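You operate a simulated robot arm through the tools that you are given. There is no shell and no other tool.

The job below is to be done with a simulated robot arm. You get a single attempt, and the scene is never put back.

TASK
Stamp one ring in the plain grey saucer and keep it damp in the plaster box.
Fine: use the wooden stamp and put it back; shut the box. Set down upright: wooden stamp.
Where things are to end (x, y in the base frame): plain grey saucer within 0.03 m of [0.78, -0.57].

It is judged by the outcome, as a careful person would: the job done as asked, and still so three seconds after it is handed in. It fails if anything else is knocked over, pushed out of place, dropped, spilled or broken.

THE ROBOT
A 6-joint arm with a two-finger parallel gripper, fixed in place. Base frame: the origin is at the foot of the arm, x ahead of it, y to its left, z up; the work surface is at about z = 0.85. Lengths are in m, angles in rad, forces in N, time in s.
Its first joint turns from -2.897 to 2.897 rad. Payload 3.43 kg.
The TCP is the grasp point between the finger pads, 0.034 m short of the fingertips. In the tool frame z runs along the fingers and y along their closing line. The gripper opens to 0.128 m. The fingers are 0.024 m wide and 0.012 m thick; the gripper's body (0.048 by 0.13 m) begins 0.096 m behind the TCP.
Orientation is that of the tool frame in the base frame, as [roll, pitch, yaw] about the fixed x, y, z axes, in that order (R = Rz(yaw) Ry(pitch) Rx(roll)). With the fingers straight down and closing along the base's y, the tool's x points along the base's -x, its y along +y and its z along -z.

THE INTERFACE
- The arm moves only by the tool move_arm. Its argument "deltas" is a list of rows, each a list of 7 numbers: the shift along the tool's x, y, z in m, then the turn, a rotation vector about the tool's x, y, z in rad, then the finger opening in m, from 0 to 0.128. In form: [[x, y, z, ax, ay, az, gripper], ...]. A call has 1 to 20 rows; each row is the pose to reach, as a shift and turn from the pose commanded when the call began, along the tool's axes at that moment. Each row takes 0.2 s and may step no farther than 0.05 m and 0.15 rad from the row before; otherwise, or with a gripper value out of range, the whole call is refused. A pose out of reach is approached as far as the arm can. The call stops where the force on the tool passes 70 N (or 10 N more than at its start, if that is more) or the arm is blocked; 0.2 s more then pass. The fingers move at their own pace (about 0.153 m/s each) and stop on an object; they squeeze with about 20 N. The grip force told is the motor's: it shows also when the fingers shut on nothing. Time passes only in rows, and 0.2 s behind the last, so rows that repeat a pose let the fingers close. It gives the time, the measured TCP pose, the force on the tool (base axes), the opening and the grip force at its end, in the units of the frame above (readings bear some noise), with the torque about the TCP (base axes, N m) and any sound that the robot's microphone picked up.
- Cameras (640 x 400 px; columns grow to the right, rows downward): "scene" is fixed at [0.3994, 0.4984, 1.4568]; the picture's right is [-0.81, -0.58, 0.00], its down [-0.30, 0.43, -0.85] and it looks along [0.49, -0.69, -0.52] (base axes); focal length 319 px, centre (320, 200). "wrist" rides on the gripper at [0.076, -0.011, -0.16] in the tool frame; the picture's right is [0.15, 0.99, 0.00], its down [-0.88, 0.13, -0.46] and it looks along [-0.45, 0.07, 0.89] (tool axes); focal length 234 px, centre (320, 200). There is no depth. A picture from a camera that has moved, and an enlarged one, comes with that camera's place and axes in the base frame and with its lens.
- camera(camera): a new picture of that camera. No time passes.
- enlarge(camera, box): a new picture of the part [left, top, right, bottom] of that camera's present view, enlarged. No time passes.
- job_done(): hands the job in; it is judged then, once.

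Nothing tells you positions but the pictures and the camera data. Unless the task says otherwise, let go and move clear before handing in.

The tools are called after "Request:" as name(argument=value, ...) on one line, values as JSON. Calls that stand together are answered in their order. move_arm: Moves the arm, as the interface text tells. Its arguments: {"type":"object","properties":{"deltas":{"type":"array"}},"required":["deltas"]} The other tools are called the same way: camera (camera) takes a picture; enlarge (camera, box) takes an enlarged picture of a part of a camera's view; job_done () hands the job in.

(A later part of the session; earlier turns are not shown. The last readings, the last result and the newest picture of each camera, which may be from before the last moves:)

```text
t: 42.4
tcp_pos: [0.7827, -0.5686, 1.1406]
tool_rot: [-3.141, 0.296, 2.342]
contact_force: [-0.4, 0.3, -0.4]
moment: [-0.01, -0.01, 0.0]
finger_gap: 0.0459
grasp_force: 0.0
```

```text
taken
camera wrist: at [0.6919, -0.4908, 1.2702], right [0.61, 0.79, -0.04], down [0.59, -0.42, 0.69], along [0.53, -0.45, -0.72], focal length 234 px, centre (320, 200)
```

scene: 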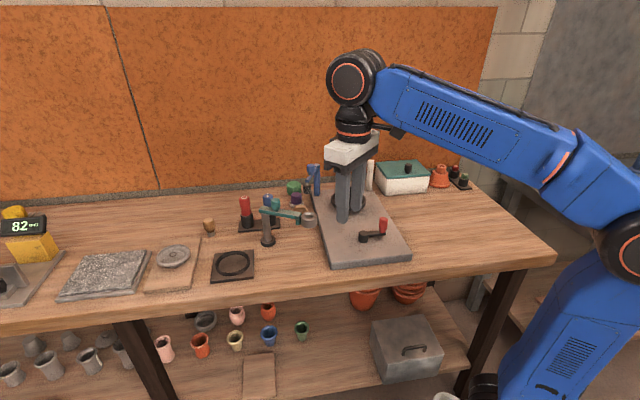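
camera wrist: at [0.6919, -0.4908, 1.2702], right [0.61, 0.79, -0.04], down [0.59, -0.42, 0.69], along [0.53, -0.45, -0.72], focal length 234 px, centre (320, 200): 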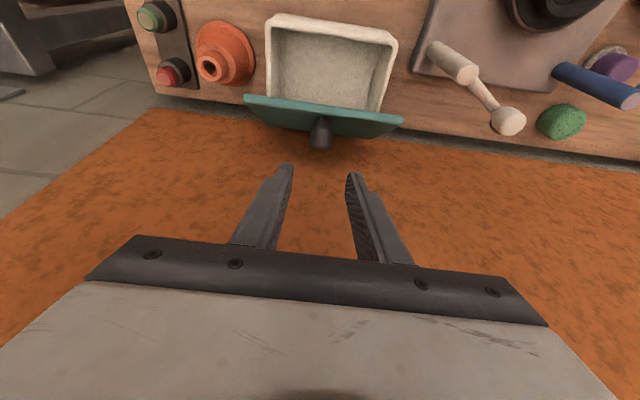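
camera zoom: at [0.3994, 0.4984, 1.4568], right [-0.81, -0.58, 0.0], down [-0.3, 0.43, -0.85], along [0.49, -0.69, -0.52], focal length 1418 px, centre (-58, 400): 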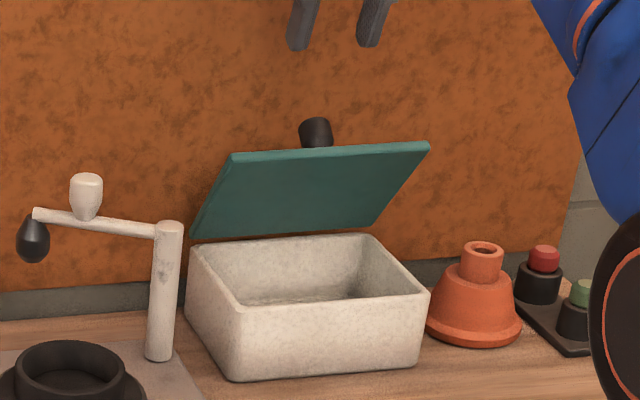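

The lid stays open. Next I'll enlarge the view of the interior to measure it.

Request:
enlarge(camera="wrist", box=[230, 0, 420, 160])

```text
2.50 times, centred on (325, 80) of wrist
camera zoom: at [0.6919, -0.4908, 1.2702], right [0.61, 0.79, -0.04], down [0.59, -0.42, 0.69], along [0.53, -0.45, -0.72], focal length 585 px, centre (308, 500)
```

zoom: 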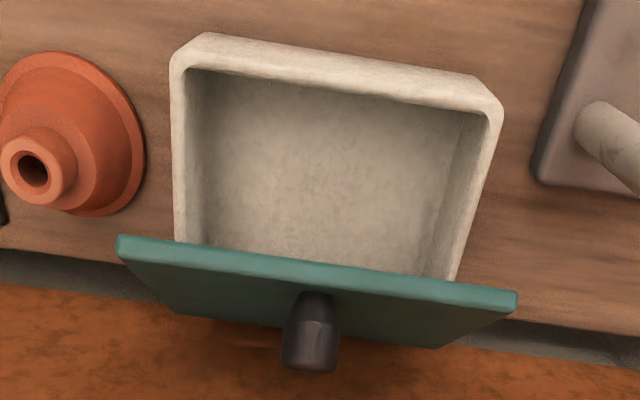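

Inside, the box is roughly 144 mm long, with its centre about at the target point. Now I'll retreat and swing over to the saucer.

Request:
move_arm(deltas=[[0.0403, -0.0008, -0.0065, 0, 0.04, 0, 0.046], [0.0806, -0.0016, -0.013, 0, 0.08, 0, 0.046], [0.1209, -0.0024, -0.0195, 0, 0.13, 0, 0.046], [0.1611, -0.0032, -0.0259, 0, 0.17, 0, 0.046], [0.2014, -0.004, -0.0324, 0, 0.21, 0, 0.046], [0.2417, -0.0048, -0.0389, 0, 0.26, 0, 0.046], [0.282, -0.0056, -0.0454, 0, 0.3, 0, 0.046]])

Request:
move_arm(deltas=[[0.0246, 0.035, 0, 0, 0, -0.08, 0.06], [0.0491, 0.07, 0, 0, 0, -0.16, 0.08], [0.0737, 0.105, 0, 0, 0, -0.24, 0.1], [0.0982, 0.14, 0, 0, 0, -0.32, 0.106], [0.1228, 0.175, 0, 0, 0, -0.4, 0.106], [0.1474, 0.21, 0, 0, 0, -0.48, 0.106], [0.1719, 0.245, 0, 0, 0, -0.56, 0.106], [0.1965, 0.28, 0, 0, 0, -0.64, 0.106], [0.221, 0.315, 0, 0, 0, -0.72, 0.106], [0.2456, 0.35, 0, 0, 0, -0.8, 0.106]])

Request:
move_arm(deltas=[[-0.0425, 0.0186, 0.0063, 0, -0.0625, 0, 0.106], [-0.085, 0.0373, 0.0125, 0, -0.125, 0, 0.106], [-0.1275, 0.0559, 0.0188, 0, -0.1875, 0, 0.106], [-0.17, 0.0745, 0.025, 0, -0.25, 0, 0.106], [-0.2125, 0.0931, 0.0313, 0, -0.3125, 0, 0.106], [-0.255, 0.1118, 0.0375, 0, -0.375, 0, 0.106], [-0.2975, 0.1304, 0.0438, 0, -0.4375, 0, 0.106], [-0.34, 0.149, 0.05, 0, -0.5, 0, 0.106]])

Request:
camera(camera="wrist")

Request:
camera(camera="scene")

```text
t: 44.0
tcp_pos: [0.5815, -0.3717, 1.0975]
tool_rot: [-3.141, -0.002, 2.341]
contact_force: [1.0, -0.1, 0.0]
moment: [0.04, 0.04, 0.02]
finger_gap: 0.0458
grasp_force: 0.1
```

```text
t: 46.2
tcp_pos: [0.658, 0.0467, 1.1003]
tool_rot: [3.141, 0.001, -3.141]
contact_force: [0.0, 0.1, -0.1]
moment: [0.02, -0.02, -0.01]
finger_gap: 0.106
grasp_force: 0.1
```

```text
t: 48.0
tcp_pos: [0.9987, 0.1957, 1.051]
tool_rot: [3.139, 0.502, 3.141]
contact_force: [-0.2, -0.1, 0.9]
moment: [0.04, -0.03, -0.01]
finger_gap: 0.1058
grasp_force: 0.1
```

```text
taken
camera wrist: at [0.855, 0.1842, 1.1542], right [-0.13, 0.99, -0.07], down [0.55, 0.13, 0.82], along [0.82, 0.07, -0.56], focal length 234 px, centre (320, 200)
```

wrist: 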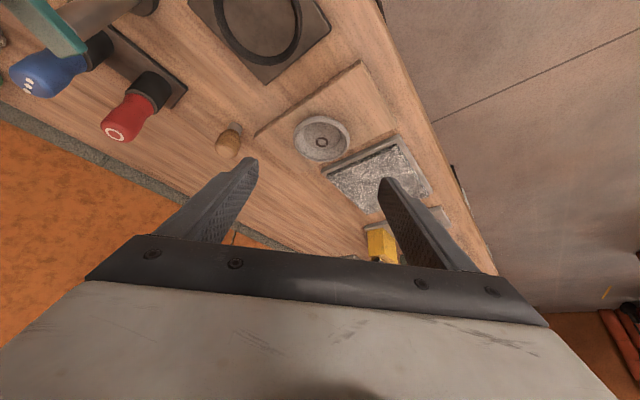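

```text
taken
```

scene: 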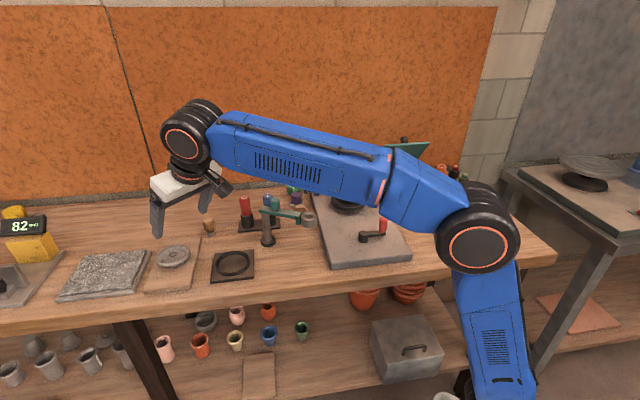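

Request:
enlarge(camera="wrist", box=[280, 100, 400, 190])

Request:
enlarge(camera="scene", box=[150, 232, 200, 277])

```text
4.44 times, centred on (340, 145) of wrist
camera zoom: at [0.855, 0.1842, 1.1542], right [-0.13, 0.99, -0.07], down [0.55, 0.13, 0.82], along [0.82, 0.07, -0.56], focal length 1041 px, centre (231, 444)
```

zoom: 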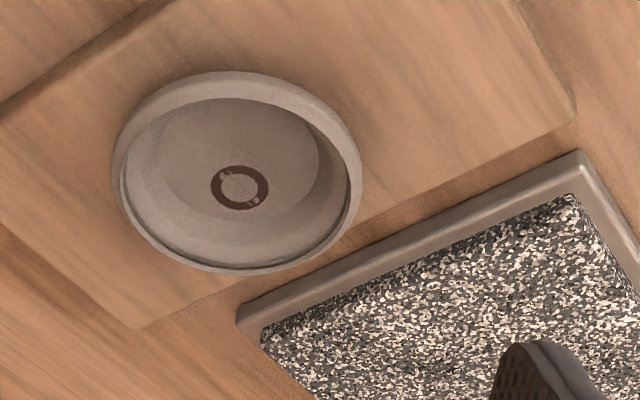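

```text
8.89 times, centred on (175, 254) of scene
camera zoom: at [0.3994, 0.4984, 1.4568], right [-0.81, -0.58, 0.0], down [-0.3, 0.43, -0.85], along [0.49, -0.69, -0.52], focal length 2837 px, centre (1609, -284)
```

zoom: 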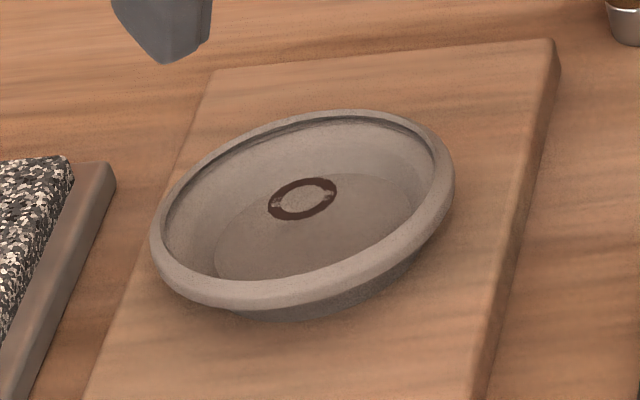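

The ring sits in the saucer and the rim is centred at about [1.092, 0.199], 85 mm across. I'll advance along the tool axis with the fingers straddling it and check before the final few centimetres.

Request:
move_arm(deltas=[[-0.0002, 0.0006, 0.03, 0, 0, 0, 0.106], [-0.0004, 0.0012, 0.06, 0, 0, 0, 0.106], [-0.0006, 0.0018, 0.09, 0, 0, 0, 0.106], [-0.0008, 0.0024, 0.11, 0, 0, 0, 0.106], [-0.001, 0.0035, 0.13, 0, 0, 0, 0.106]])

Request:
camera(camera="wrist")

Request:
enlarge(camera="scene", box=[130, 190, 220, 290])

```text
t: 49.2
tcp_pos: [1.0636, 0.2016, 0.9369]
tool_rot: [-3.141, 0.499, -3.141]
contact_force: [-1.1, 0.5, 1.1]
moment: [0.02, 0.03, -0.01]
finger_gap: 0.106
grasp_force: 0.1
```

```text
taken
camera wrist: at [0.9202, 0.1896, 1.0394], right [-0.13, 0.99, -0.07], down [0.55, 0.13, 0.82], along [0.82, 0.07, -0.57], focal length 234 px, centre (320, 200)
```

wrist: 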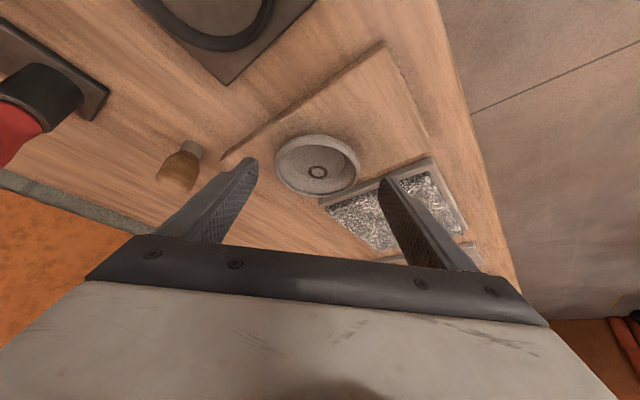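

```text
4.00 times, centred on (175, 240) of scene
camera zoom: at [0.3994, 0.4984, 1.4568], right [-0.81, -0.58, 0.0], down [-0.3, 0.43, -0.85], along [0.49, -0.69, -0.52], focal length 1277 px, centre (900, 40)
```

zoom: 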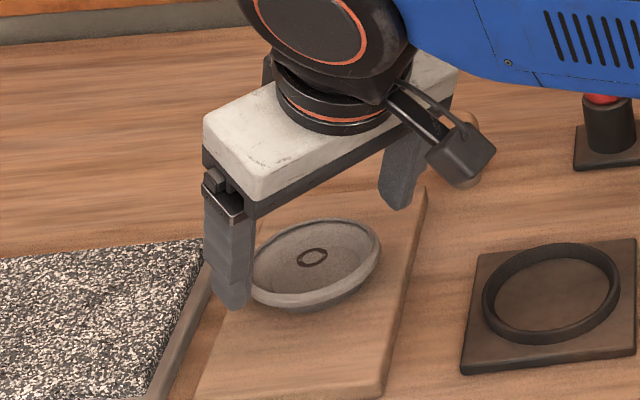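

Request:
move_arm(deltas=[[0.0002, -0.0005, 0.01, 0, 0, 0, 0.106], [0.0004, -0.001, 0.02, 0, 0, 0, 0.106], [0.0006, -0.0015, 0.028, 0, 0, 0, 0.106], [0.0008, -0.002, 0.034, 0, 0, 0, 0.106], [0.001, -0.002, 0.038, 0, 0, 0, 0.106]])

Request:
enlarge(camera="wrist", box=[220, 100, 420, 225])

Request:
enlarge(camera="scene", box=[140, 215, 210, 285])

```text
t: 50.4
tcp_pos: [1.0808, 0.2003, 0.9023]
tool_rot: [3.141, 0.501, -3.141]
contact_force: [-2.6, -0.2, 4.8]
moment: [-0.24, 0.09, -0.12]
finger_gap: 0.1059
grasp_force: 0.1
```

```text
3.20 times, centred on (320, 162) of wrist
camera zoom: at [0.9367, 0.189, 1.0049], right [-0.13, 0.99, -0.07], down [0.55, 0.13, 0.82], along [0.82, 0.07, -0.56], focal length 749 px, centre (320, 320)
```

zoom: 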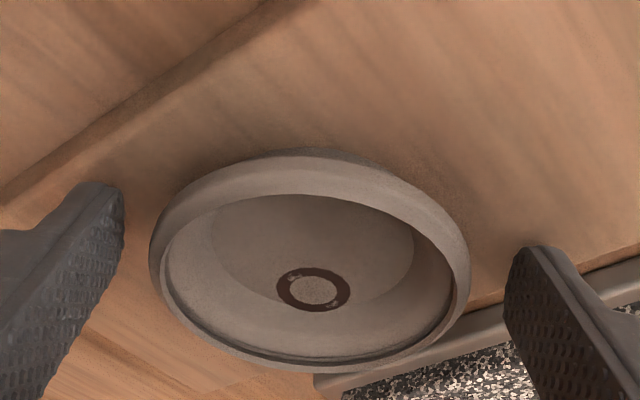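

```text
5.71 times, centred on (175, 250) of scene
camera zoom: at [0.3994, 0.4984, 1.4568], right [-0.81, -0.58, 0.0], down [-0.3, 0.43, -0.85], along [0.49, -0.69, -0.52], focal length 1824 px, centre (1149, -86)
```

zoom: 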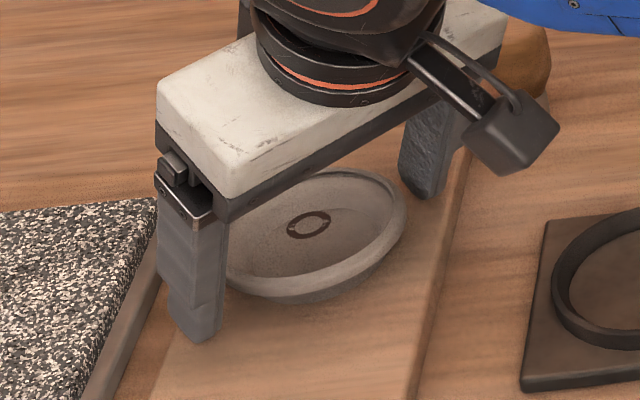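

The −Y fingertip is lightly touching the board, so I'll raise 2–3 mm and then close on the saucer's rim.

Request:
move_arm(deltas=[[-0.0013, 0, -0.0023, 0, 0, 0, 0.106]])

Request:
move_arm(deltas=[[0, 0, 0, 0, 0, 0, 0.098], [0, 0, 0, 0, 0, 0, 0.092], [0, 0, 0, 0, 0, 0, 0.086], [0, 0, 0, 0, 0, 0, 0.08], [0, 0, 0, 0, 0, 0, 0.076]])

Request:
enlarge(camera="wrist", box=[220, 100, 420, 225])

Request:
enlarge(camera="scene", box=[140, 215, 210, 285])

```text
t: 50.8
tcp_pos: [1.081, 0.2004, 0.904]
tool_rot: [3.14, 0.498, 3.139]
contact_force: [0.2, 0.4, 0.4]
moment: [0.0, 0.0, 0.02]
finger_gap: 0.1062
grasp_force: 0.1
```

```text
t: 52.0
tcp_pos: [1.0805, 0.201, 0.9052]
tool_rot: [-3.142, 0.497, -3.141]
contact_force: [0.1, 0.4, 0.0]
moment: [0.04, 0.02, 0.04]
finger_gap: 0.0815
grasp_force: 19.7
```

```text
3.20 times, centred on (320, 162) of wrist
camera zoom: at [0.9368, 0.1895, 1.0076], right [-0.13, 0.99, -0.07], down [0.55, 0.13, 0.82], along [0.82, 0.07, -0.57], focal length 749 px, centre (320, 320)
```

zoom: 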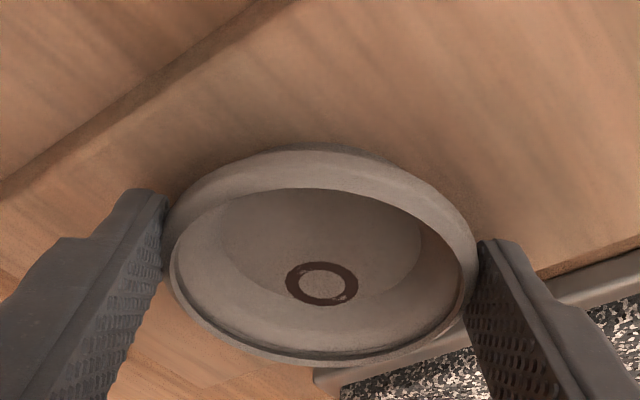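

```text
5.71 times, centred on (175, 250) of scene
camera zoom: at [0.3994, 0.4984, 1.4568], right [-0.81, -0.58, 0.0], down [-0.3, 0.43, -0.85], along [0.49, -0.69, -0.52], focal length 1824 px, centre (1149, -86)
```

zoom: 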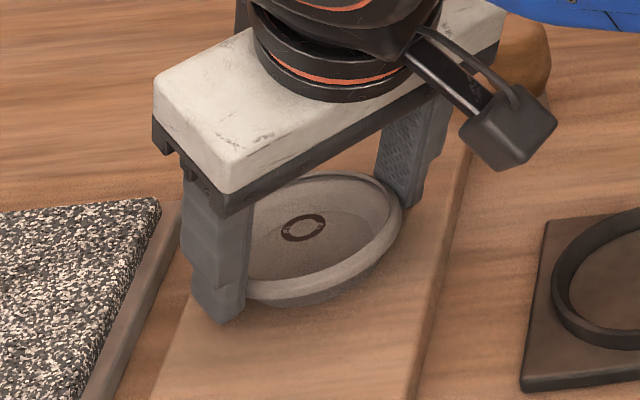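

The saucer is held at an 81.5 mm gap with 20 N. Lifting slowly and checking that it stays level.

Request:
move_arm(deltas=[[-0.0024, 0, -0.0044, 0, 0, 0, 0.07], [-0.0062, 0, -0.0114, 0, 0, 0, 0.07], [-0.0105, 0, -0.0193, 0, 0, 0, 0.07], [-0.0144, 0, -0.0263, 0, 0, 0, 0.07]])

Request:
enlarge(camera="wrist", box=[220, 100, 420, 225])

Request:
enlarge(camera="scene", box=[140, 205, 210, 275])

```text
t: 53.0
tcp_pos: [1.0808, 0.1991, 0.9345]
tool_rot: [3.142, 0.499, -3.141]
contact_force: [0.8, -0.2, -1.4]
moment: [0.04, 0.02, -0.01]
finger_gap: 0.0815
grasp_force: 20.0
```

```text
3.20 times, centred on (320, 162) of wrist
camera zoom: at [0.9372, 0.1888, 1.0383], right [-0.13, 0.99, -0.07], down [0.55, 0.13, 0.82], along [0.82, 0.07, -0.57], focal length 749 px, centre (320, 320)
```

zoom: 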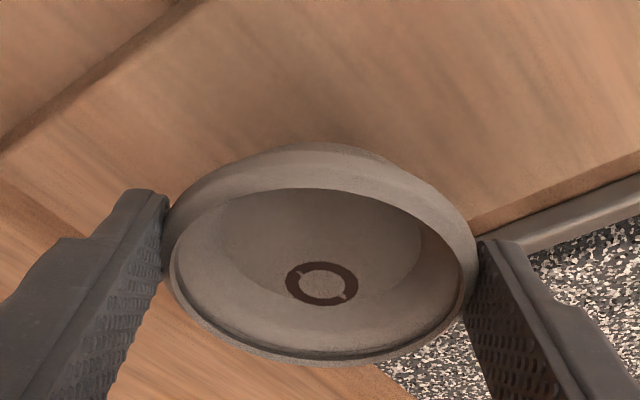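

```text
5.71 times, centred on (175, 240) of scene
camera zoom: at [0.3994, 0.4984, 1.4568], right [-0.81, -0.58, 0.0], down [-0.3, 0.43, -0.85], along [0.49, -0.69, -0.52], focal length 1824 px, centre (1149, -29)
```

zoom: 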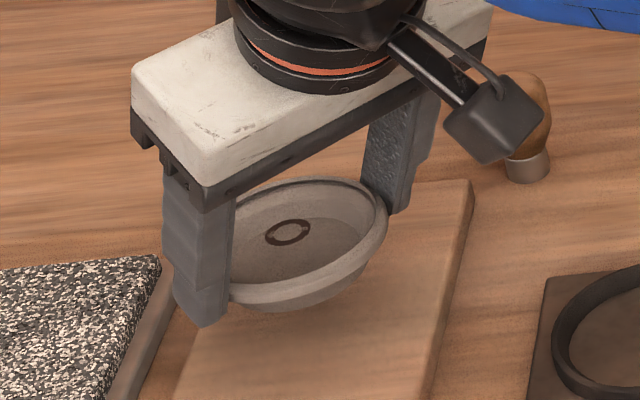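

The saucer is level and secure. I'll raise it with the tilt held constant and draw it back toward me.

Request:
move_arm(deltas=[[-0.0096, 0, -0.0176, 0, 0, 0, 0.07], [-0.024, 0, -0.0439, 0, 0, 0, 0.07], [-0.0121, 0, -0.0846, 0, 0, 0, 0.07], [0, 0, -0.1253, 0, 0, 0, 0.07], [0.0119, 0, -0.166, 0, 0, 0, 0.07], [0.0262, 0, -0.2023, 0, 0, 0, 0.07]])

Request:
camera(camera="wrist")

Request:
camera(camera="scene")

```text
t: 54.4
tcp_pos: [0.9621, 0.2025, 1.0975]
tool_rot: [3.141, 0.5, -3.14]
contact_force: [-0.2, -0.8, -1.4]
moment: [-0.02, 0.06, -0.02]
finger_gap: 0.0815
grasp_force: 20.4
```

```text
taken
camera wrist: at [0.8193, 0.1905, 1.202], right [-0.13, 0.99, -0.07], down [0.56, 0.13, 0.82], along [0.82, 0.07, -0.57], focal length 234 px, centre (320, 200)
```

wrist: 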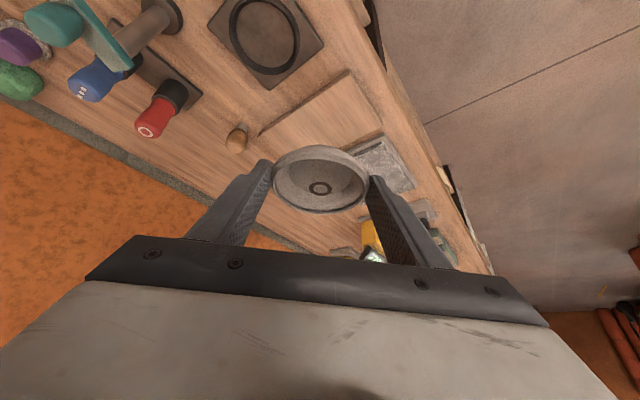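

```text
taken
```

scene: 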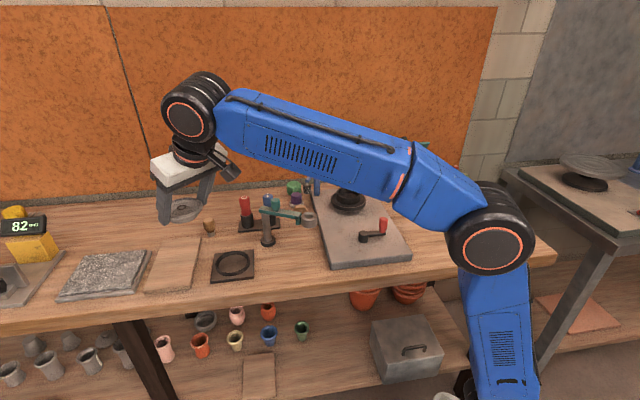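

Request:
move_arm(deltas=[[0.0192, -0.0375, -0.012, 0.024, 0, 0.0439, 0.07], [0.0383, -0.075, -0.0241, 0.0479, 0, 0.0878, 0.07], [0.0575, -0.1125, -0.0361, 0.0719, 0, 0.1316, 0.07], [0.0767, -0.15, -0.0482, 0.0959, 0, 0.1755, 0.07], [0.0959, -0.1875, -0.0602, 0.1199, 0, 0.2194, 0.07], [0.115, -0.225, -0.0722, 0.1438, 0, 0.2633, 0.07], [0.1342, -0.2625, -0.0843, 0.1678, 0, 0.3072, 0.07], [0.1534, -0.3, -0.0963, 0.1918, 0, 0.351, 0.07], [0.1725, -0.3375, -0.1084, 0.2157, 0, 0.3949, 0.07], [0.1917, -0.375, -0.1204, 0.2397, 0, 0.4388, 0.07], [0.2109, -0.4125, -0.1324, 0.2637, 0, 0.4827, 0.07], [0.23, -0.45, -0.1445, 0.2876, 0, 0.5266, 0.07], [0.2492, -0.4875, -0.1565, 0.3116, 0, 0.5704, 0.07], [0.2684, -0.525, -0.1686, 0.3356, 0, 0.6143, 0.07], [0.2876, -0.5625, -0.1806, 0.3596, 0, 0.6582, 0.07], [0.3067, -0.6, -0.1926, 0.3835, 0, 0.7021, 0.07]])

Request:
camera(camera="wrist")

Request:
enlarge(camera="scene", box=[340, 80, 500, 210])

```text
t: 57.8
tcp_pos: [0.5989, -0.403, 1.1198]
tool_rot: [-3.141, 0.501, 2.343]
contact_force: [-0.4, -0.8, -1.3]
moment: [-0.03, -0.01, -0.01]
finger_gap: 0.0817
grasp_force: 20.3
```

```text
taken
camera wrist: at [0.491, -0.3074, 1.2239], right [0.62, 0.78, -0.07], down [0.48, -0.31, 0.82], along [0.62, -0.54, -0.56], focal length 234 px, centre (320, 200)
```

wrist: 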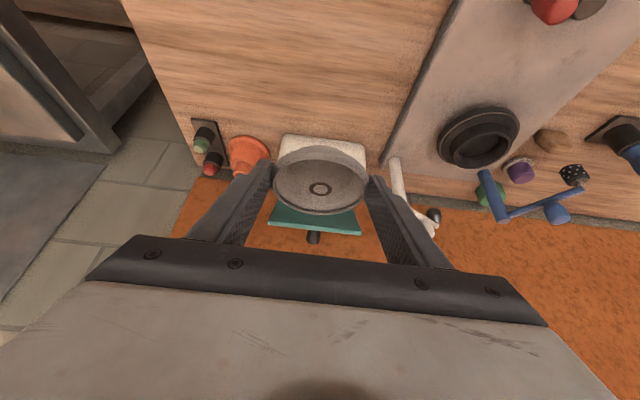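

```text
3.08 times, centred on (420, 145) of scene
camera zoom: at [0.3994, 0.4984, 1.4568], right [-0.81, -0.58, 0.0], down [-0.3, 0.43, -0.85], along [0.49, -0.69, -0.52], focal length 982 px, centre (12, 369)
```

zoom: 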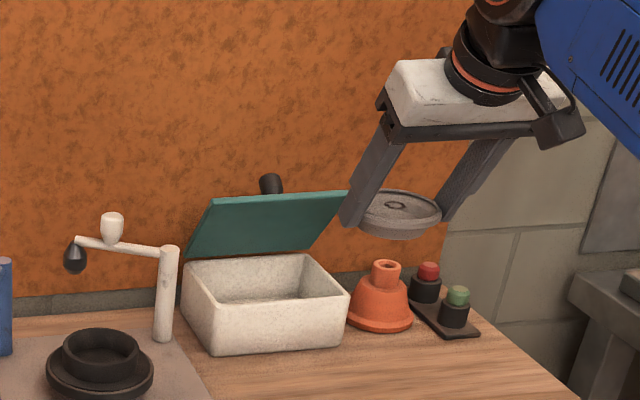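

The saucer is still level and the lid is still open. I'll bring the saucer down in front of and just above the box's front rim.

Request:
move_arm(deltas=[[-0.0077, 0.0024, 0.0289, 0, 0, 0, 0.07], [-0.0154, 0.0048, 0.0578, 0, 0, 0, 0.07], [-0.0231, 0.0073, 0.0867, 0, 0, 0, 0.07], [-0.0308, 0.0097, 0.1156, 0, 0, 0, 0.07], [-0.0385, 0.0121, 0.1445, 0, 0, 0, 0.07], [-0.0462, 0.0145, 0.1734, 0, 0, 0, 0.07]])

Request:
camera(camera="wrist")

Request:
enlarge(camera="scene", box=[360, 110, 460, 210])

```text
t: 59.2
tcp_pos: [0.6967, -0.4799, 0.9916]
tool_rot: [-3.141, 0.503, 2.342]
contact_force: [-0.2, 0.6, -0.5]
moment: [0.0, -0.01, 0.01]
finger_gap: 0.0811
grasp_force: 20.1
```

```text
taken
camera wrist: at [0.5886, -0.3865, 1.0952], right [0.62, 0.78, -0.07], down [0.48, -0.31, 0.82], along [0.62, -0.54, -0.56], focal length 234 px, centre (320, 200)
```

wrist: 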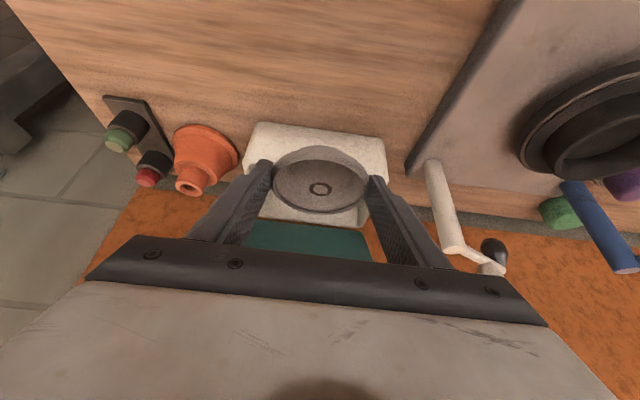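

```text
4.00 times, centred on (410, 160) of scene
camera zoom: at [0.3994, 0.4984, 1.4568], right [-0.81, -0.58, 0.0], down [-0.3, 0.43, -0.85], along [0.49, -0.69, -0.52], focal length 1277 px, centre (-40, 360)
```

zoom: 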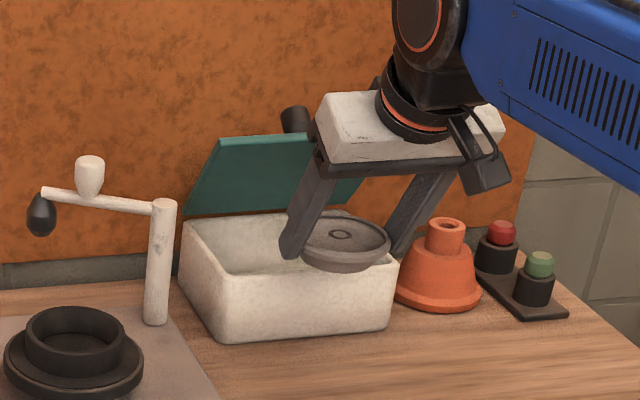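

The saucer is aligned in front of the box. Now sliding it in over the front rim, below the raised lid.

Request:
move_arm(deltas=[[-0.0168, 0, 0.0118, 0, 0, 0, 0.07], [-0.0336, 0, 0.0236, 0, 0, 0, 0.07], [-0.0503, 0, 0.0355, 0, 0, 0, 0.07], [-0.0671, 0, 0.0473, 0, 0, 0, 0.07], [-0.0839, 0, 0.0591, 0, 0, 0, 0.07]])

Request:
camera(camera="wrist")

Request:
enlarge(camera="scene", box=[365, 130, 445, 210])

```text
t: 60.4
tcp_pos: [0.7686, -0.5547, 0.9788]
tool_rot: [-3.141, 0.499, 2.342]
contact_force: [-1.3, 1.8, -2.4]
moment: [0.09, 0.11, 0.03]
finger_gap: 0.0808
grasp_force: 19.1
```

```text
taken
camera wrist: at [0.6603, -0.4595, 1.0825], right [0.62, 0.78, -0.07], down [0.48, -0.31, 0.82], along [0.62, -0.54, -0.57], focal length 234 px, centre (320, 200)
```

wrist: 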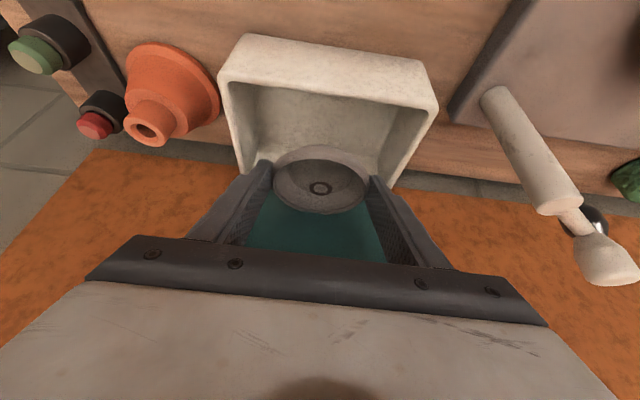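

```text
5.00 times, centred on (405, 170) of scene
camera zoom: at [0.3994, 0.4984, 1.4568], right [-0.81, -0.58, 0.0], down [-0.3, 0.43, -0.85], along [0.49, -0.69, -0.52], focal length 1596 px, centre (-105, 350)
```

zoom: 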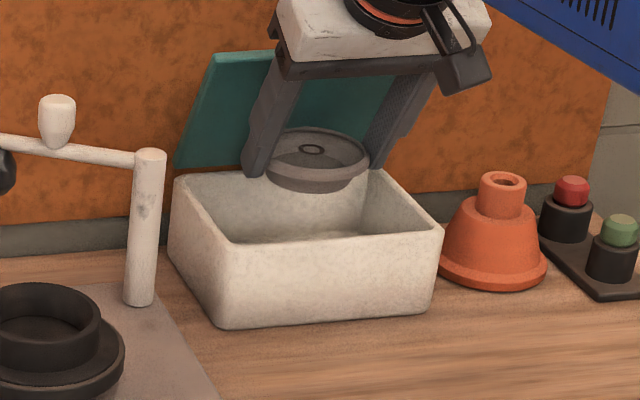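

The saucer's back rim lightly touches the lid. I'll ease back 4 mm and then lower it.

Request:
move_arm(deltas=[[0.0035, 0, -0.0019, 0, 0, 0, 0.07], [0.0064, 0, 0.0034, 0, 0, 0, 0.07], [0.0093, 0, 0.0086, 0, 0, 0, 0.07]])

Request:
enlarge(camera="wrist", box=[200, 20, 450, 250])

Request:
enlarge(camera="scene", box=[375, 140, 435, 200])

```text
t: 61.2
tcp_pos: [0.765, -0.5511, 0.9669]
tool_rot: [-3.141, 0.499, 2.342]
contact_force: [0.7, -0.1, -0.8]
moment: [0.0, -0.02, -0.04]
finger_gap: 0.0808
grasp_force: 20.4
```

```text
1.74 times, centred on (325, 135) of wrist
camera zoom: at [0.656, -0.4559, 1.0703], right [0.62, 0.78, -0.07], down [0.48, -0.31, 0.82], along [0.62, -0.54, -0.57], focal length 407 px, centre (311, 313)
```

zoom: 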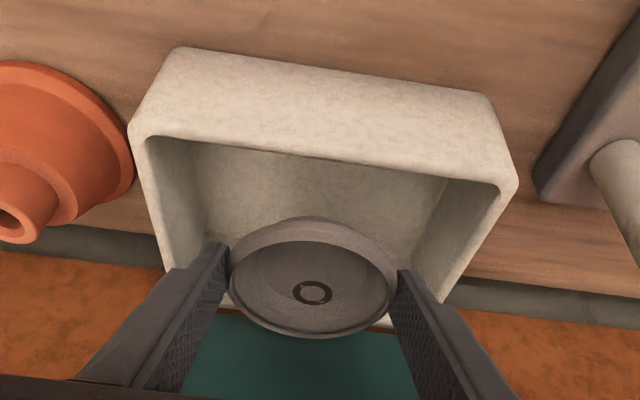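

```text
6.67 times, centred on (405, 170) of scene
camera zoom: at [0.3994, 0.4984, 1.4568], right [-0.81, -0.58, 0.0], down [-0.3, 0.43, -0.85], along [0.49, -0.69, -0.52], focal length 2128 px, centre (-247, 400)
```

zoom: 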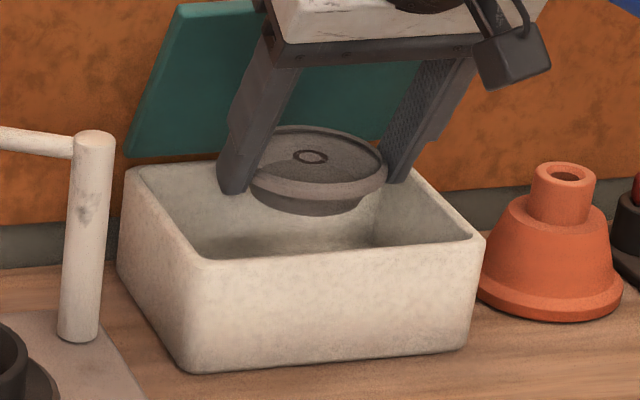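

Clear again, with about 13 mm to the front wall. Lowering into the box.

Request:
move_arm(deltas=[[0.0048, 0, 0.0088, 0, 0, 0, 0.07], [0.0085, 0, 0.0182, 0, 0, 0, 0.07], [0.0123, 0, 0.0275, 0, 0, 0, 0.07], [0.016, 0, 0.0369, 0, 0, 0, 0.07], [0.0187, 0, 0.0468, 0, 0, 0, 0.07]])

Request:
enlarge(camera="wrist", box=[200, 20, 450, 250])

Request:
enlarge(camera="scene", box=[375, 140, 435, 200])

```text
t: 62.4
tcp_pos: [0.7682, -0.5561, 0.9187]
tool_rot: [3.14, 0.499, 2.343]
contact_force: [-0.3, -1.7, -0.6]
moment: [0.01, 0.0, 0.0]
finger_gap: 0.0807
grasp_force: 20.2
```

```text
1.74 times, centred on (325, 135) of wrist
camera zoom: at [0.6609, -0.46, 1.0216], right [0.62, 0.78, -0.07], down [0.48, -0.31, 0.82], along [0.62, -0.54, -0.57], focal length 407 px, centre (311, 313)
```

zoom: 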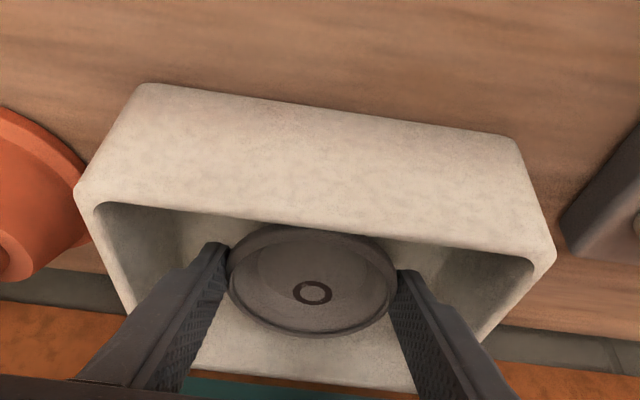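

```text
6.67 times, centred on (405, 170) of scene
camera zoom: at [0.3994, 0.4984, 1.4568], right [-0.81, -0.58, 0.0], down [-0.3, 0.43, -0.85], along [0.49, -0.69, -0.52], focal length 2128 px, centre (-247, 400)
```

zoom: 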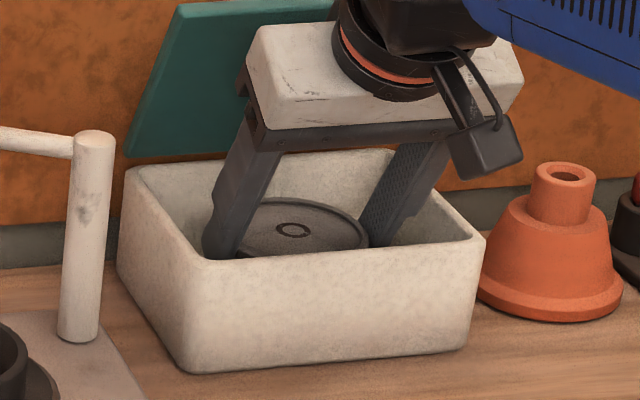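

Request:
move_arm(deltas=[[0.0014, 0, 0.0026, 0, 0, 0, 0.07], [0.0029, 0, 0.0053, 0, 0, 0, 0.07], [0.0038, 0, 0.007, 0, 0, 0, 0.07]])

```text
t: 63.2
tcp_pos: [0.7701, -0.5545, 0.9106]
tool_rot: [-3.14, 0.497, 2.342]
contact_force: [0.1, 0.1, -0.8]
moment: [0.03, 0.03, -0.02]
finger_gap: 0.0809
grasp_force: 20.5
```

No contact yet; continuing in 2 mm steps.

Request:
move_arm(deltas=[[0.001, 0, 0.0018, 0, 0, 0, 0.07], [0.0019, 0, 0.0035, 0, 0, 0, 0.07]])

Request:
enlarge(camera="scene", box=[375, 150, 425, 200])

```text
t: 63.8
tcp_pos: [0.7675, -0.553, 0.9063]
tool_rot: [-3.14, 0.5, 2.342]
contact_force: [0.0, -0.6, -2.0]
moment: [0.01, 0.0, 0.0]
finger_gap: 0.0807
grasp_force: 20.3
```

```text
8.00 times, centred on (400, 175) of scene
camera zoom: at [0.3994, 0.4984, 1.4568], right [-0.81, -0.58, 0.0], down [-0.3, 0.43, -0.85], along [0.49, -0.69, -0.52], focal length 2553 px, centre (-320, 400)
```

zoom: 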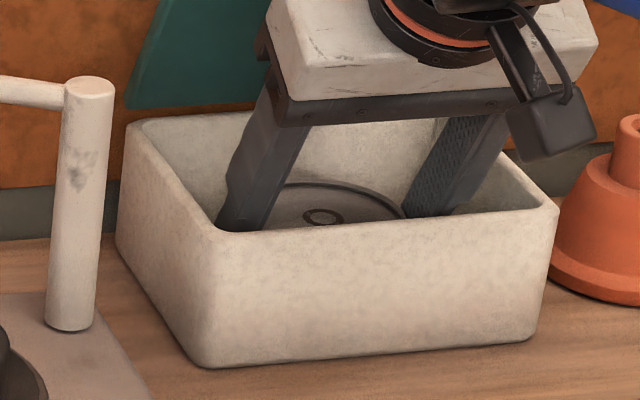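

Request:
move_arm(deltas=[[0.0007, 0, 0.0013, 0, 0, 0, 0.07], [0.0014, 0, 0.0026, 0, 0, 0, 0.07]])

```text
t: 64.4
tcp_pos: [0.7679, -0.5541, 0.9035]
tool_rot: [-3.14, 0.501, 2.342]
contact_force: [0.0, -0.1, -2.0]
moment: [0.01, 0.03, 0.0]
finger_gap: 0.081
grasp_force: 20.2
```

Request:
move_arm(deltas=[[0.0005, 0, 0.0009, 0, 0, 0, 0.07], [0.001, 0, 0.0018, 0, 0, 0, 0.07]])

```text
t: 65.0
tcp_pos: [0.7693, -0.5531, 0.9019]
tool_rot: [3.141, 0.498, 2.341]
contact_force: [-0.2, -0.1, -1.4]
moment: [0.01, 0.01, -0.01]
finger_gap: 0.0811
grasp_force: 19.9
```

Request:
move_arm(deltas=[[0.0005, 0, 0.0009, 0, 0, 0, 0.07], [0.001, 0, 0.0018, 0, 0, 0, 0.07]])

Request:
enlarge(camera="wrist", box=[200, 60, 450, 250])

```text
t: 65.6
tcp_pos: [0.768, -0.554, 0.8987]
tool_rot: [3.142, 0.5, 2.342]
contact_force: [1.2, -0.3, -1.3]
moment: [0.02, -0.02, 0.01]
finger_gap: 0.0807
grasp_force: 20.3
```

```text
2.11 times, centred on (325, 155) of wrist
camera zoom: at [0.661, -0.459, 1.0019], right [0.62, 0.78, -0.07], down [0.48, -0.31, 0.82], along [0.62, -0.54, -0.57], focal length 493 px, centre (310, 295)
```

zoom: 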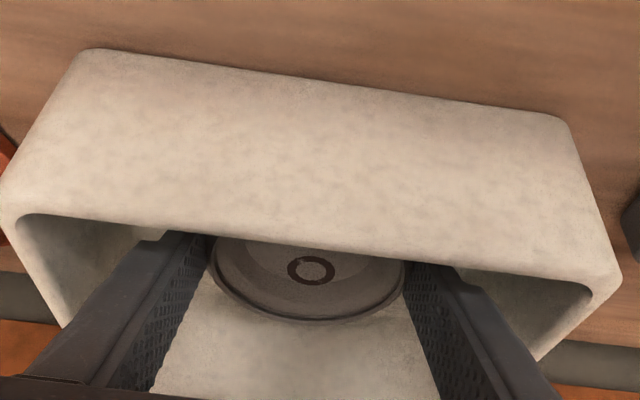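

Request:
move_arm(deltas=[[0.0005, 0, 0.0009, 0, 0, 0, 0.07], [0.001, 0, 0.0018, 0, 0, 0, 0.07]])

```text
t: 66.2
tcp_pos: [0.7683, -0.5533, 0.8979]
tool_rot: [3.141, 0.5, 2.343]
contact_force: [-0.4, -0.4, -0.2]
moment: [0.05, -0.01, 0.01]
finger_gap: 0.0808
grasp_force: 20.0
```

Request:
move_arm(deltas=[[0.0004, 0, 0.0007, 0, 0, 0, 0.07], [0.0007, 0, 0.0013, 0, 0, 0, 0.07]])

```text
t: 66.8
tcp_pos: [0.7682, -0.5528, 0.8964]
tool_rot: [-3.141, 0.499, 2.342]
contact_force: [0.4, -0.6, 1.0]
moment: [-0.1, -0.02, 0.0]
finger_gap: 0.081
grasp_force: 20.0
```

Light floor contact shows on the force reading. Releasing the saucer by opening the fingers gently.

Request:
move_arm(deltas=[[0, 0, 0, 0, 0, 0, 0.083], [0, 0, 0, 0, 0, 0, 0.087], [0, 0, 0, 0, 0, 0, 0.092], [0, 0, 0, 0, 0, 0, 0.095]])

Request:
enlarge(camera="wrist", box=[200, 60, 450, 250])

Request:
enlarge(camera="scene", box=[375, 140, 435, 200])

```text
t: 67.8
tcp_pos: [0.7691, -0.5551, 0.896]
tool_rot: [3.141, 0.499, 2.342]
contact_force: [0.6, 0.1, -0.5]
moment: [0.0, -0.04, 0.02]
finger_gap: 0.0948
grasp_force: 0.0
```

```text
2.11 times, centred on (325, 155) of wrist
camera zoom: at [0.661, -0.459, 0.9996], right [0.62, 0.78, -0.07], down [0.48, -0.31, 0.82], along [0.62, -0.54, -0.57], focal length 493 px, centre (310, 295)
```

zoom: 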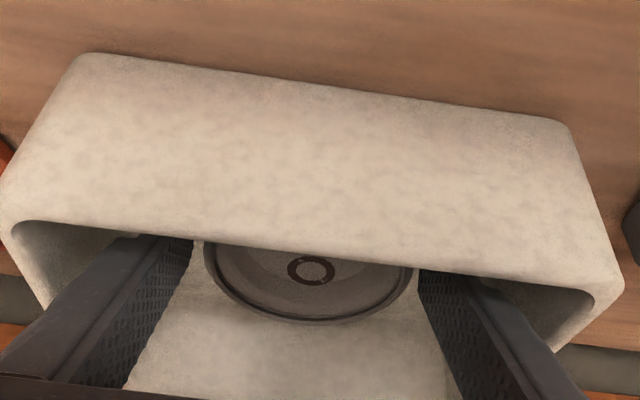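

```text
6.67 times, centred on (405, 170) of scene
camera zoom: at [0.3994, 0.4984, 1.4568], right [-0.81, -0.58, 0.0], down [-0.3, 0.43, -0.85], along [0.49, -0.69, -0.52], focal length 2128 px, centre (-247, 400)
```

zoom: 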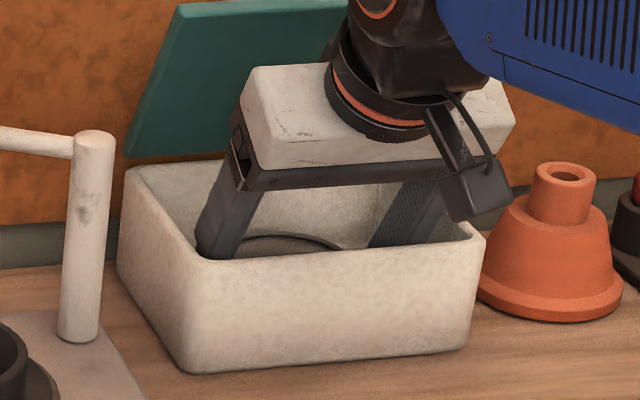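

The saucer is released inside the box. I'll retreat along the finger axis and up, then check everything.

Request:
move_arm(deltas=[[0, 0, -0.02, 0, 0, 0, 0.095], [0, 0, -0.045, 0, 0, 0, 0.095], [0, 0, -0.08, 0, 0, 0, 0.095], [0, 0, -0.115, 0, 0, 0, 0.095], [0, 0, -0.15, 0, 0, 0, 0.095], [-0.0176, 0, -0.1822, 0, 0, 0, 0.08], [-0.0351, 0, -0.2143, 0, 0, 0, 0.06], [-0.0527, 0, -0.2465, 0, 0, 0, 0.046]])

Request:
camera(camera="wrist")

Request:
enlarge(camera="scene", box=[365, 120, 445, 200])

```text
t: 69.6
tcp_pos: [0.7188, -0.5056, 1.1372]
tool_rot: [-3.141, 0.499, 2.342]
contact_force: [-0.8, 0.2, 0.3]
moment: [-0.02, 0.04, -0.02]
finger_gap: 0.0461
grasp_force: 0.0
```

```text
taken
camera wrist: at [0.6104, -0.4105, 1.2412], right [0.62, 0.78, -0.07], down [0.48, -0.31, 0.82], along [0.62, -0.54, -0.56], focal length 234 px, centre (320, 200)
```

wrist: 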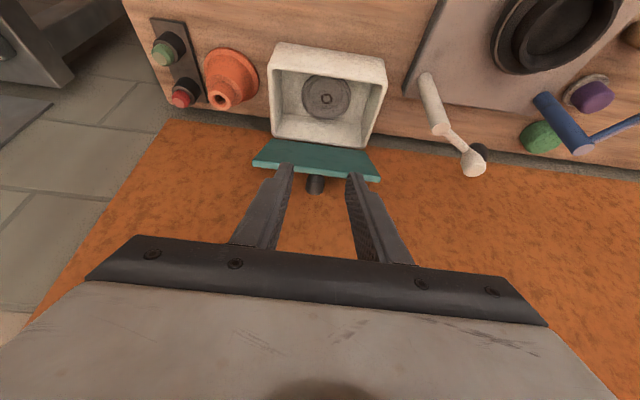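

```text
5.00 times, centred on (405, 160) of scene
camera zoom: at [0.3994, 0.4984, 1.4568], right [-0.81, -0.58, 0.0], down [-0.3, 0.43, -0.85], along [0.49, -0.69, -0.52], focal length 1596 px, centre (-105, 400)
```

zoom: 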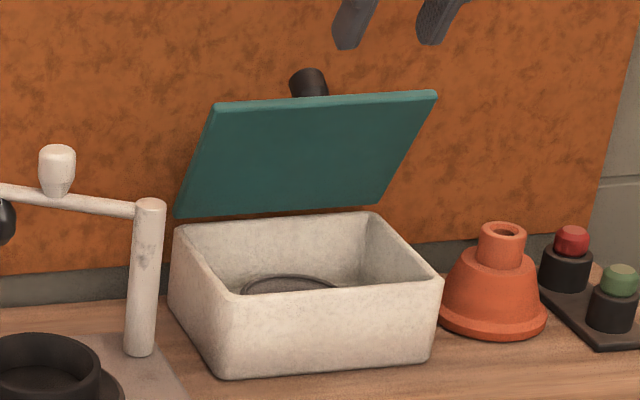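

Request:
enlarge(camera="wrist", box=[240, 30, 400, 200])

```text
2.35 times, centred on (320, 115) of wrist
camera zoom: at [0.6104, -0.4105, 1.2412], right [0.62, 0.78, -0.07], down [0.48, -0.31, 0.82], along [0.62, -0.54, -0.56], focal length 551 px, centre (320, 400)
```

zoom: 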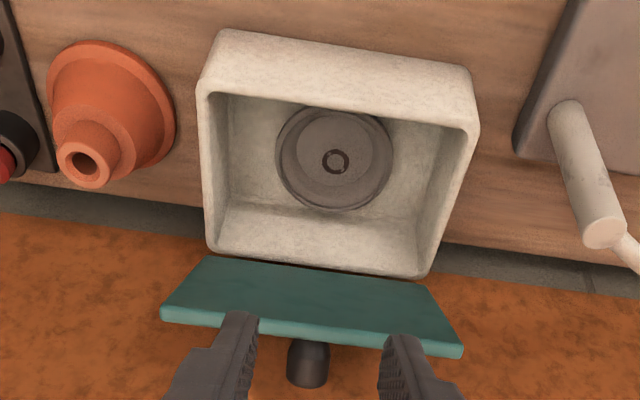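

The saucer sits flat with its ring, centred at about [0.779, -0.561], inside the target zone. Next is closing the lid: I'll bring the fingers, straddling the knob, in above and behind the lid's upper edge.

Request:
move_arm(deltas=[[-0.0134, 0, -0.0246, 0, 0, 0, 0.05], [-0.0485, 0, -0.0054, 0, 0.033, 0, 0.05], [-0.0835, 0, 0.0137, 0, 0.066, 0, 0.05], [-0.1186, 0, 0.0329, 0, 0.1, 0, 0.05]])

Request:
camera(camera="wrist")

Request:
enlarge(camera="scene", box=[365, 100, 445, 200])

```text
t: 70.6
tcp_pos: [0.801, -0.5879, 1.166]
tool_rot: [-3.142, 0.403, 2.343]
contact_force: [-1.0, 1.0, 1.0]
moment: [-0.06, -0.07, -0.01]
finger_gap: 0.05
grasp_force: 0.1
```

```text
taken
camera wrist: at [0.6995, -0.5012, 1.2828], right [0.61, 0.79, -0.06], down [0.54, -0.36, 0.76], along [0.58, -0.5, -0.64], focal length 234 px, centre (320, 200)
```

wrist: 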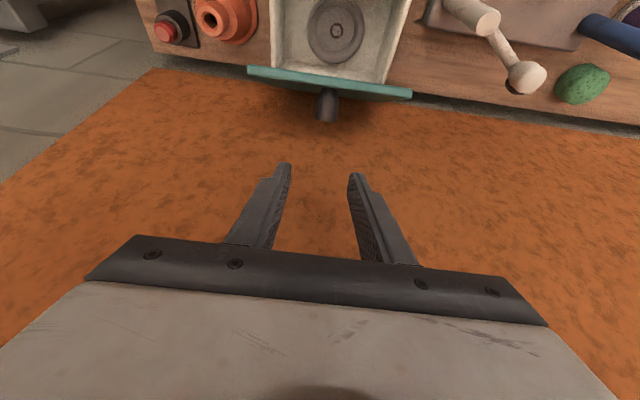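

```text
4.00 times, centred on (405, 150) of scene
camera zoom: at [0.3994, 0.4984, 1.4568], right [-0.81, -0.58, 0.0], down [-0.3, 0.43, -0.85], along [0.49, -0.69, -0.52], focal length 1277 px, centre (-20, 400)
```

zoom: 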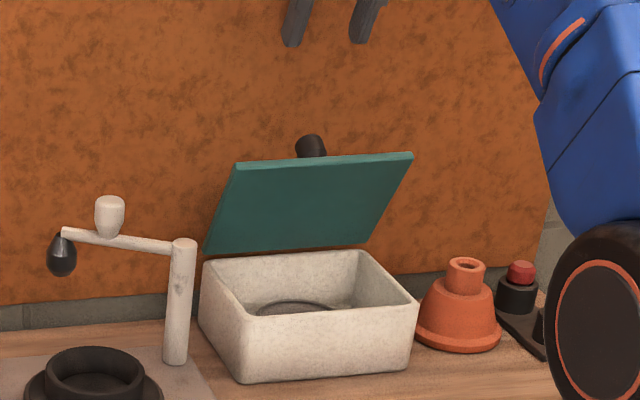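

Request:
enlarge(camera="wrist", box=[230, 40, 430, 190])

```text
2.67 times, centred on (330, 115) of wrist
camera zoom: at [0.6995, -0.5012, 1.2828], right [0.61, 0.79, -0.06], down [0.54, -0.36, 0.76], along [0.58, -0.5, -0.64], focal length 624 px, centre (293, 427)
```

zoom: 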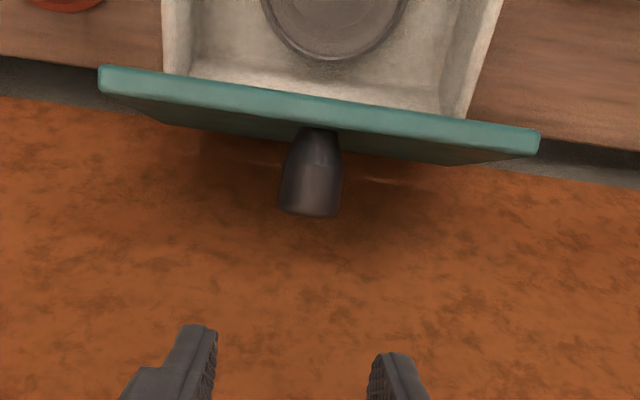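

The free edge is at about n = 0.947, z = 1.045, so the lid is open about 60°. I'll lower the fingers behind it on either side of the knob.

Request:
move_arm(deltas=[[0.0075, 0, 0.0177, 0, 0, 0, 0.05], [0.015, 0, 0.0354, 0, 0, 0, 0.05], [0.0224, 0, 0.053, 0, 0, 0, 0.05], [0.0299, 0, 0.0707, 0, 0, 0, 0.05], [0.0374, 0, 0.0884, 0, 0, 0, 0.05]])

Request:
enlarge(camera="wrist", box=[230, 40, 430, 230])

Request:
enlarge(camera="scene", box=[375, 120, 435, 190])

```text
t: 71.8
tcp_pos: [0.8019, -0.5896, 1.0688]
tool_rot: [-3.141, 0.4, 2.342]
contact_force: [0.1, 0.0, -0.3]
moment: [0.0, -0.03, -0.05]
finger_gap: 0.0499
grasp_force: 0.1
```

```text
2.11 times, centred on (330, 135) of wrist
camera zoom: at [0.7011, -0.5032, 1.1863], right [0.62, 0.79, -0.06], down [0.54, -0.36, 0.76], along [0.58, -0.5, -0.64], focal length 493 px, centre (299, 337)
```

zoom: 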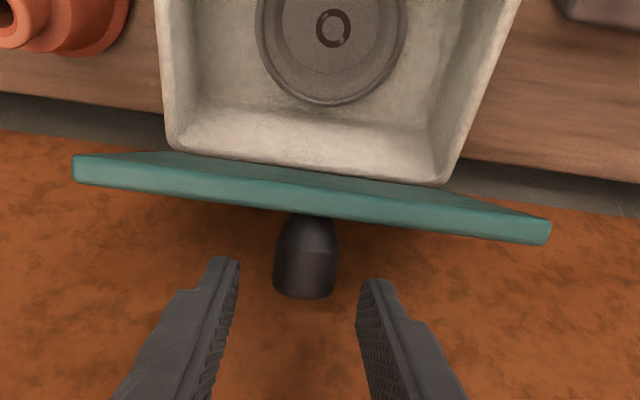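

```text
5.71 times, centred on (405, 155) of scene
camera zoom: at [0.3994, 0.4984, 1.4568], right [-0.81, -0.58, 0.0], down [-0.3, 0.43, -0.85], along [0.49, -0.69, -0.52], focal length 1824 px, centre (-166, 457)
```

zoom: 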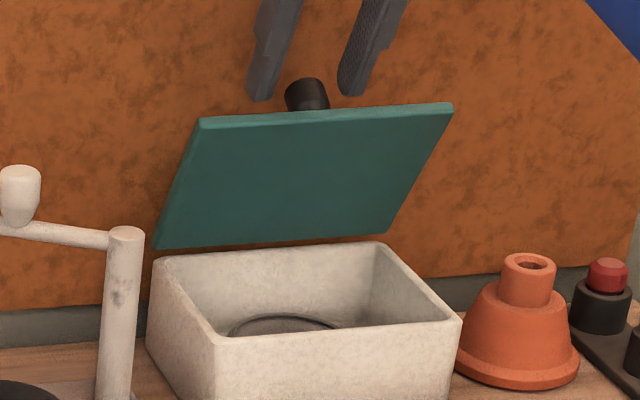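

The fingers straddle the knob behind the lid. Pulling forward to start the lid closing.

Request:
move_arm(deltas=[[0.0107, 0, -0.0052, 0, 0, 0, 0.05], [0.0213, 0, -0.0105, 0, 0, 0, 0.05], [0.03, 0, -0.0093, 0, 0, 0, 0.05], [0.0388, 0, -0.0081, 0, 0, 0, 0.05], [0.05, 0, -0.0046, 0, 0, 0, 0.05], [0.0613, 0, -0.0011, 0, 0, 0, 0.05]])

Request:
enlarge(camera="wrist", box=[230, 40, 430, 230])

Request:
enlarge(camera="scene", box=[375, 120, 435, 190])

```text
t: 73.2
tcp_pos: [0.7627, -0.5467, 1.0445]
tool_rot: [-3.14, 0.4, 2.344]
contact_force: [-0.6, 0.3, 1.0]
moment: [-0.01, 0.0, -0.01]
finger_gap: 0.0499
grasp_force: 0.1
```

```text
2.11 times, centred on (330, 135) of wrist
camera zoom: at [0.6613, -0.4599, 1.1627], right [0.62, 0.79, -0.06], down [0.54, -0.36, 0.76], along [0.58, -0.5, -0.64], focal length 493 px, centre (299, 337)
```

zoom: 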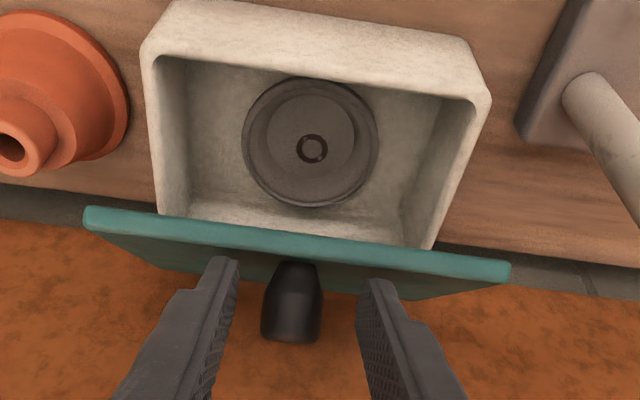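

```text
5.71 times, centred on (405, 155) of scene
camera zoom: at [0.3994, 0.4984, 1.4568], right [-0.81, -0.58, 0.0], down [-0.3, 0.43, -0.85], along [0.49, -0.69, -0.52], focal length 1824 px, centre (-166, 457)
```

zoom: 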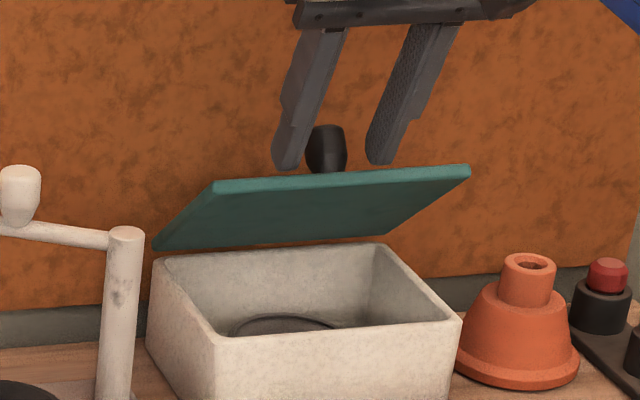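

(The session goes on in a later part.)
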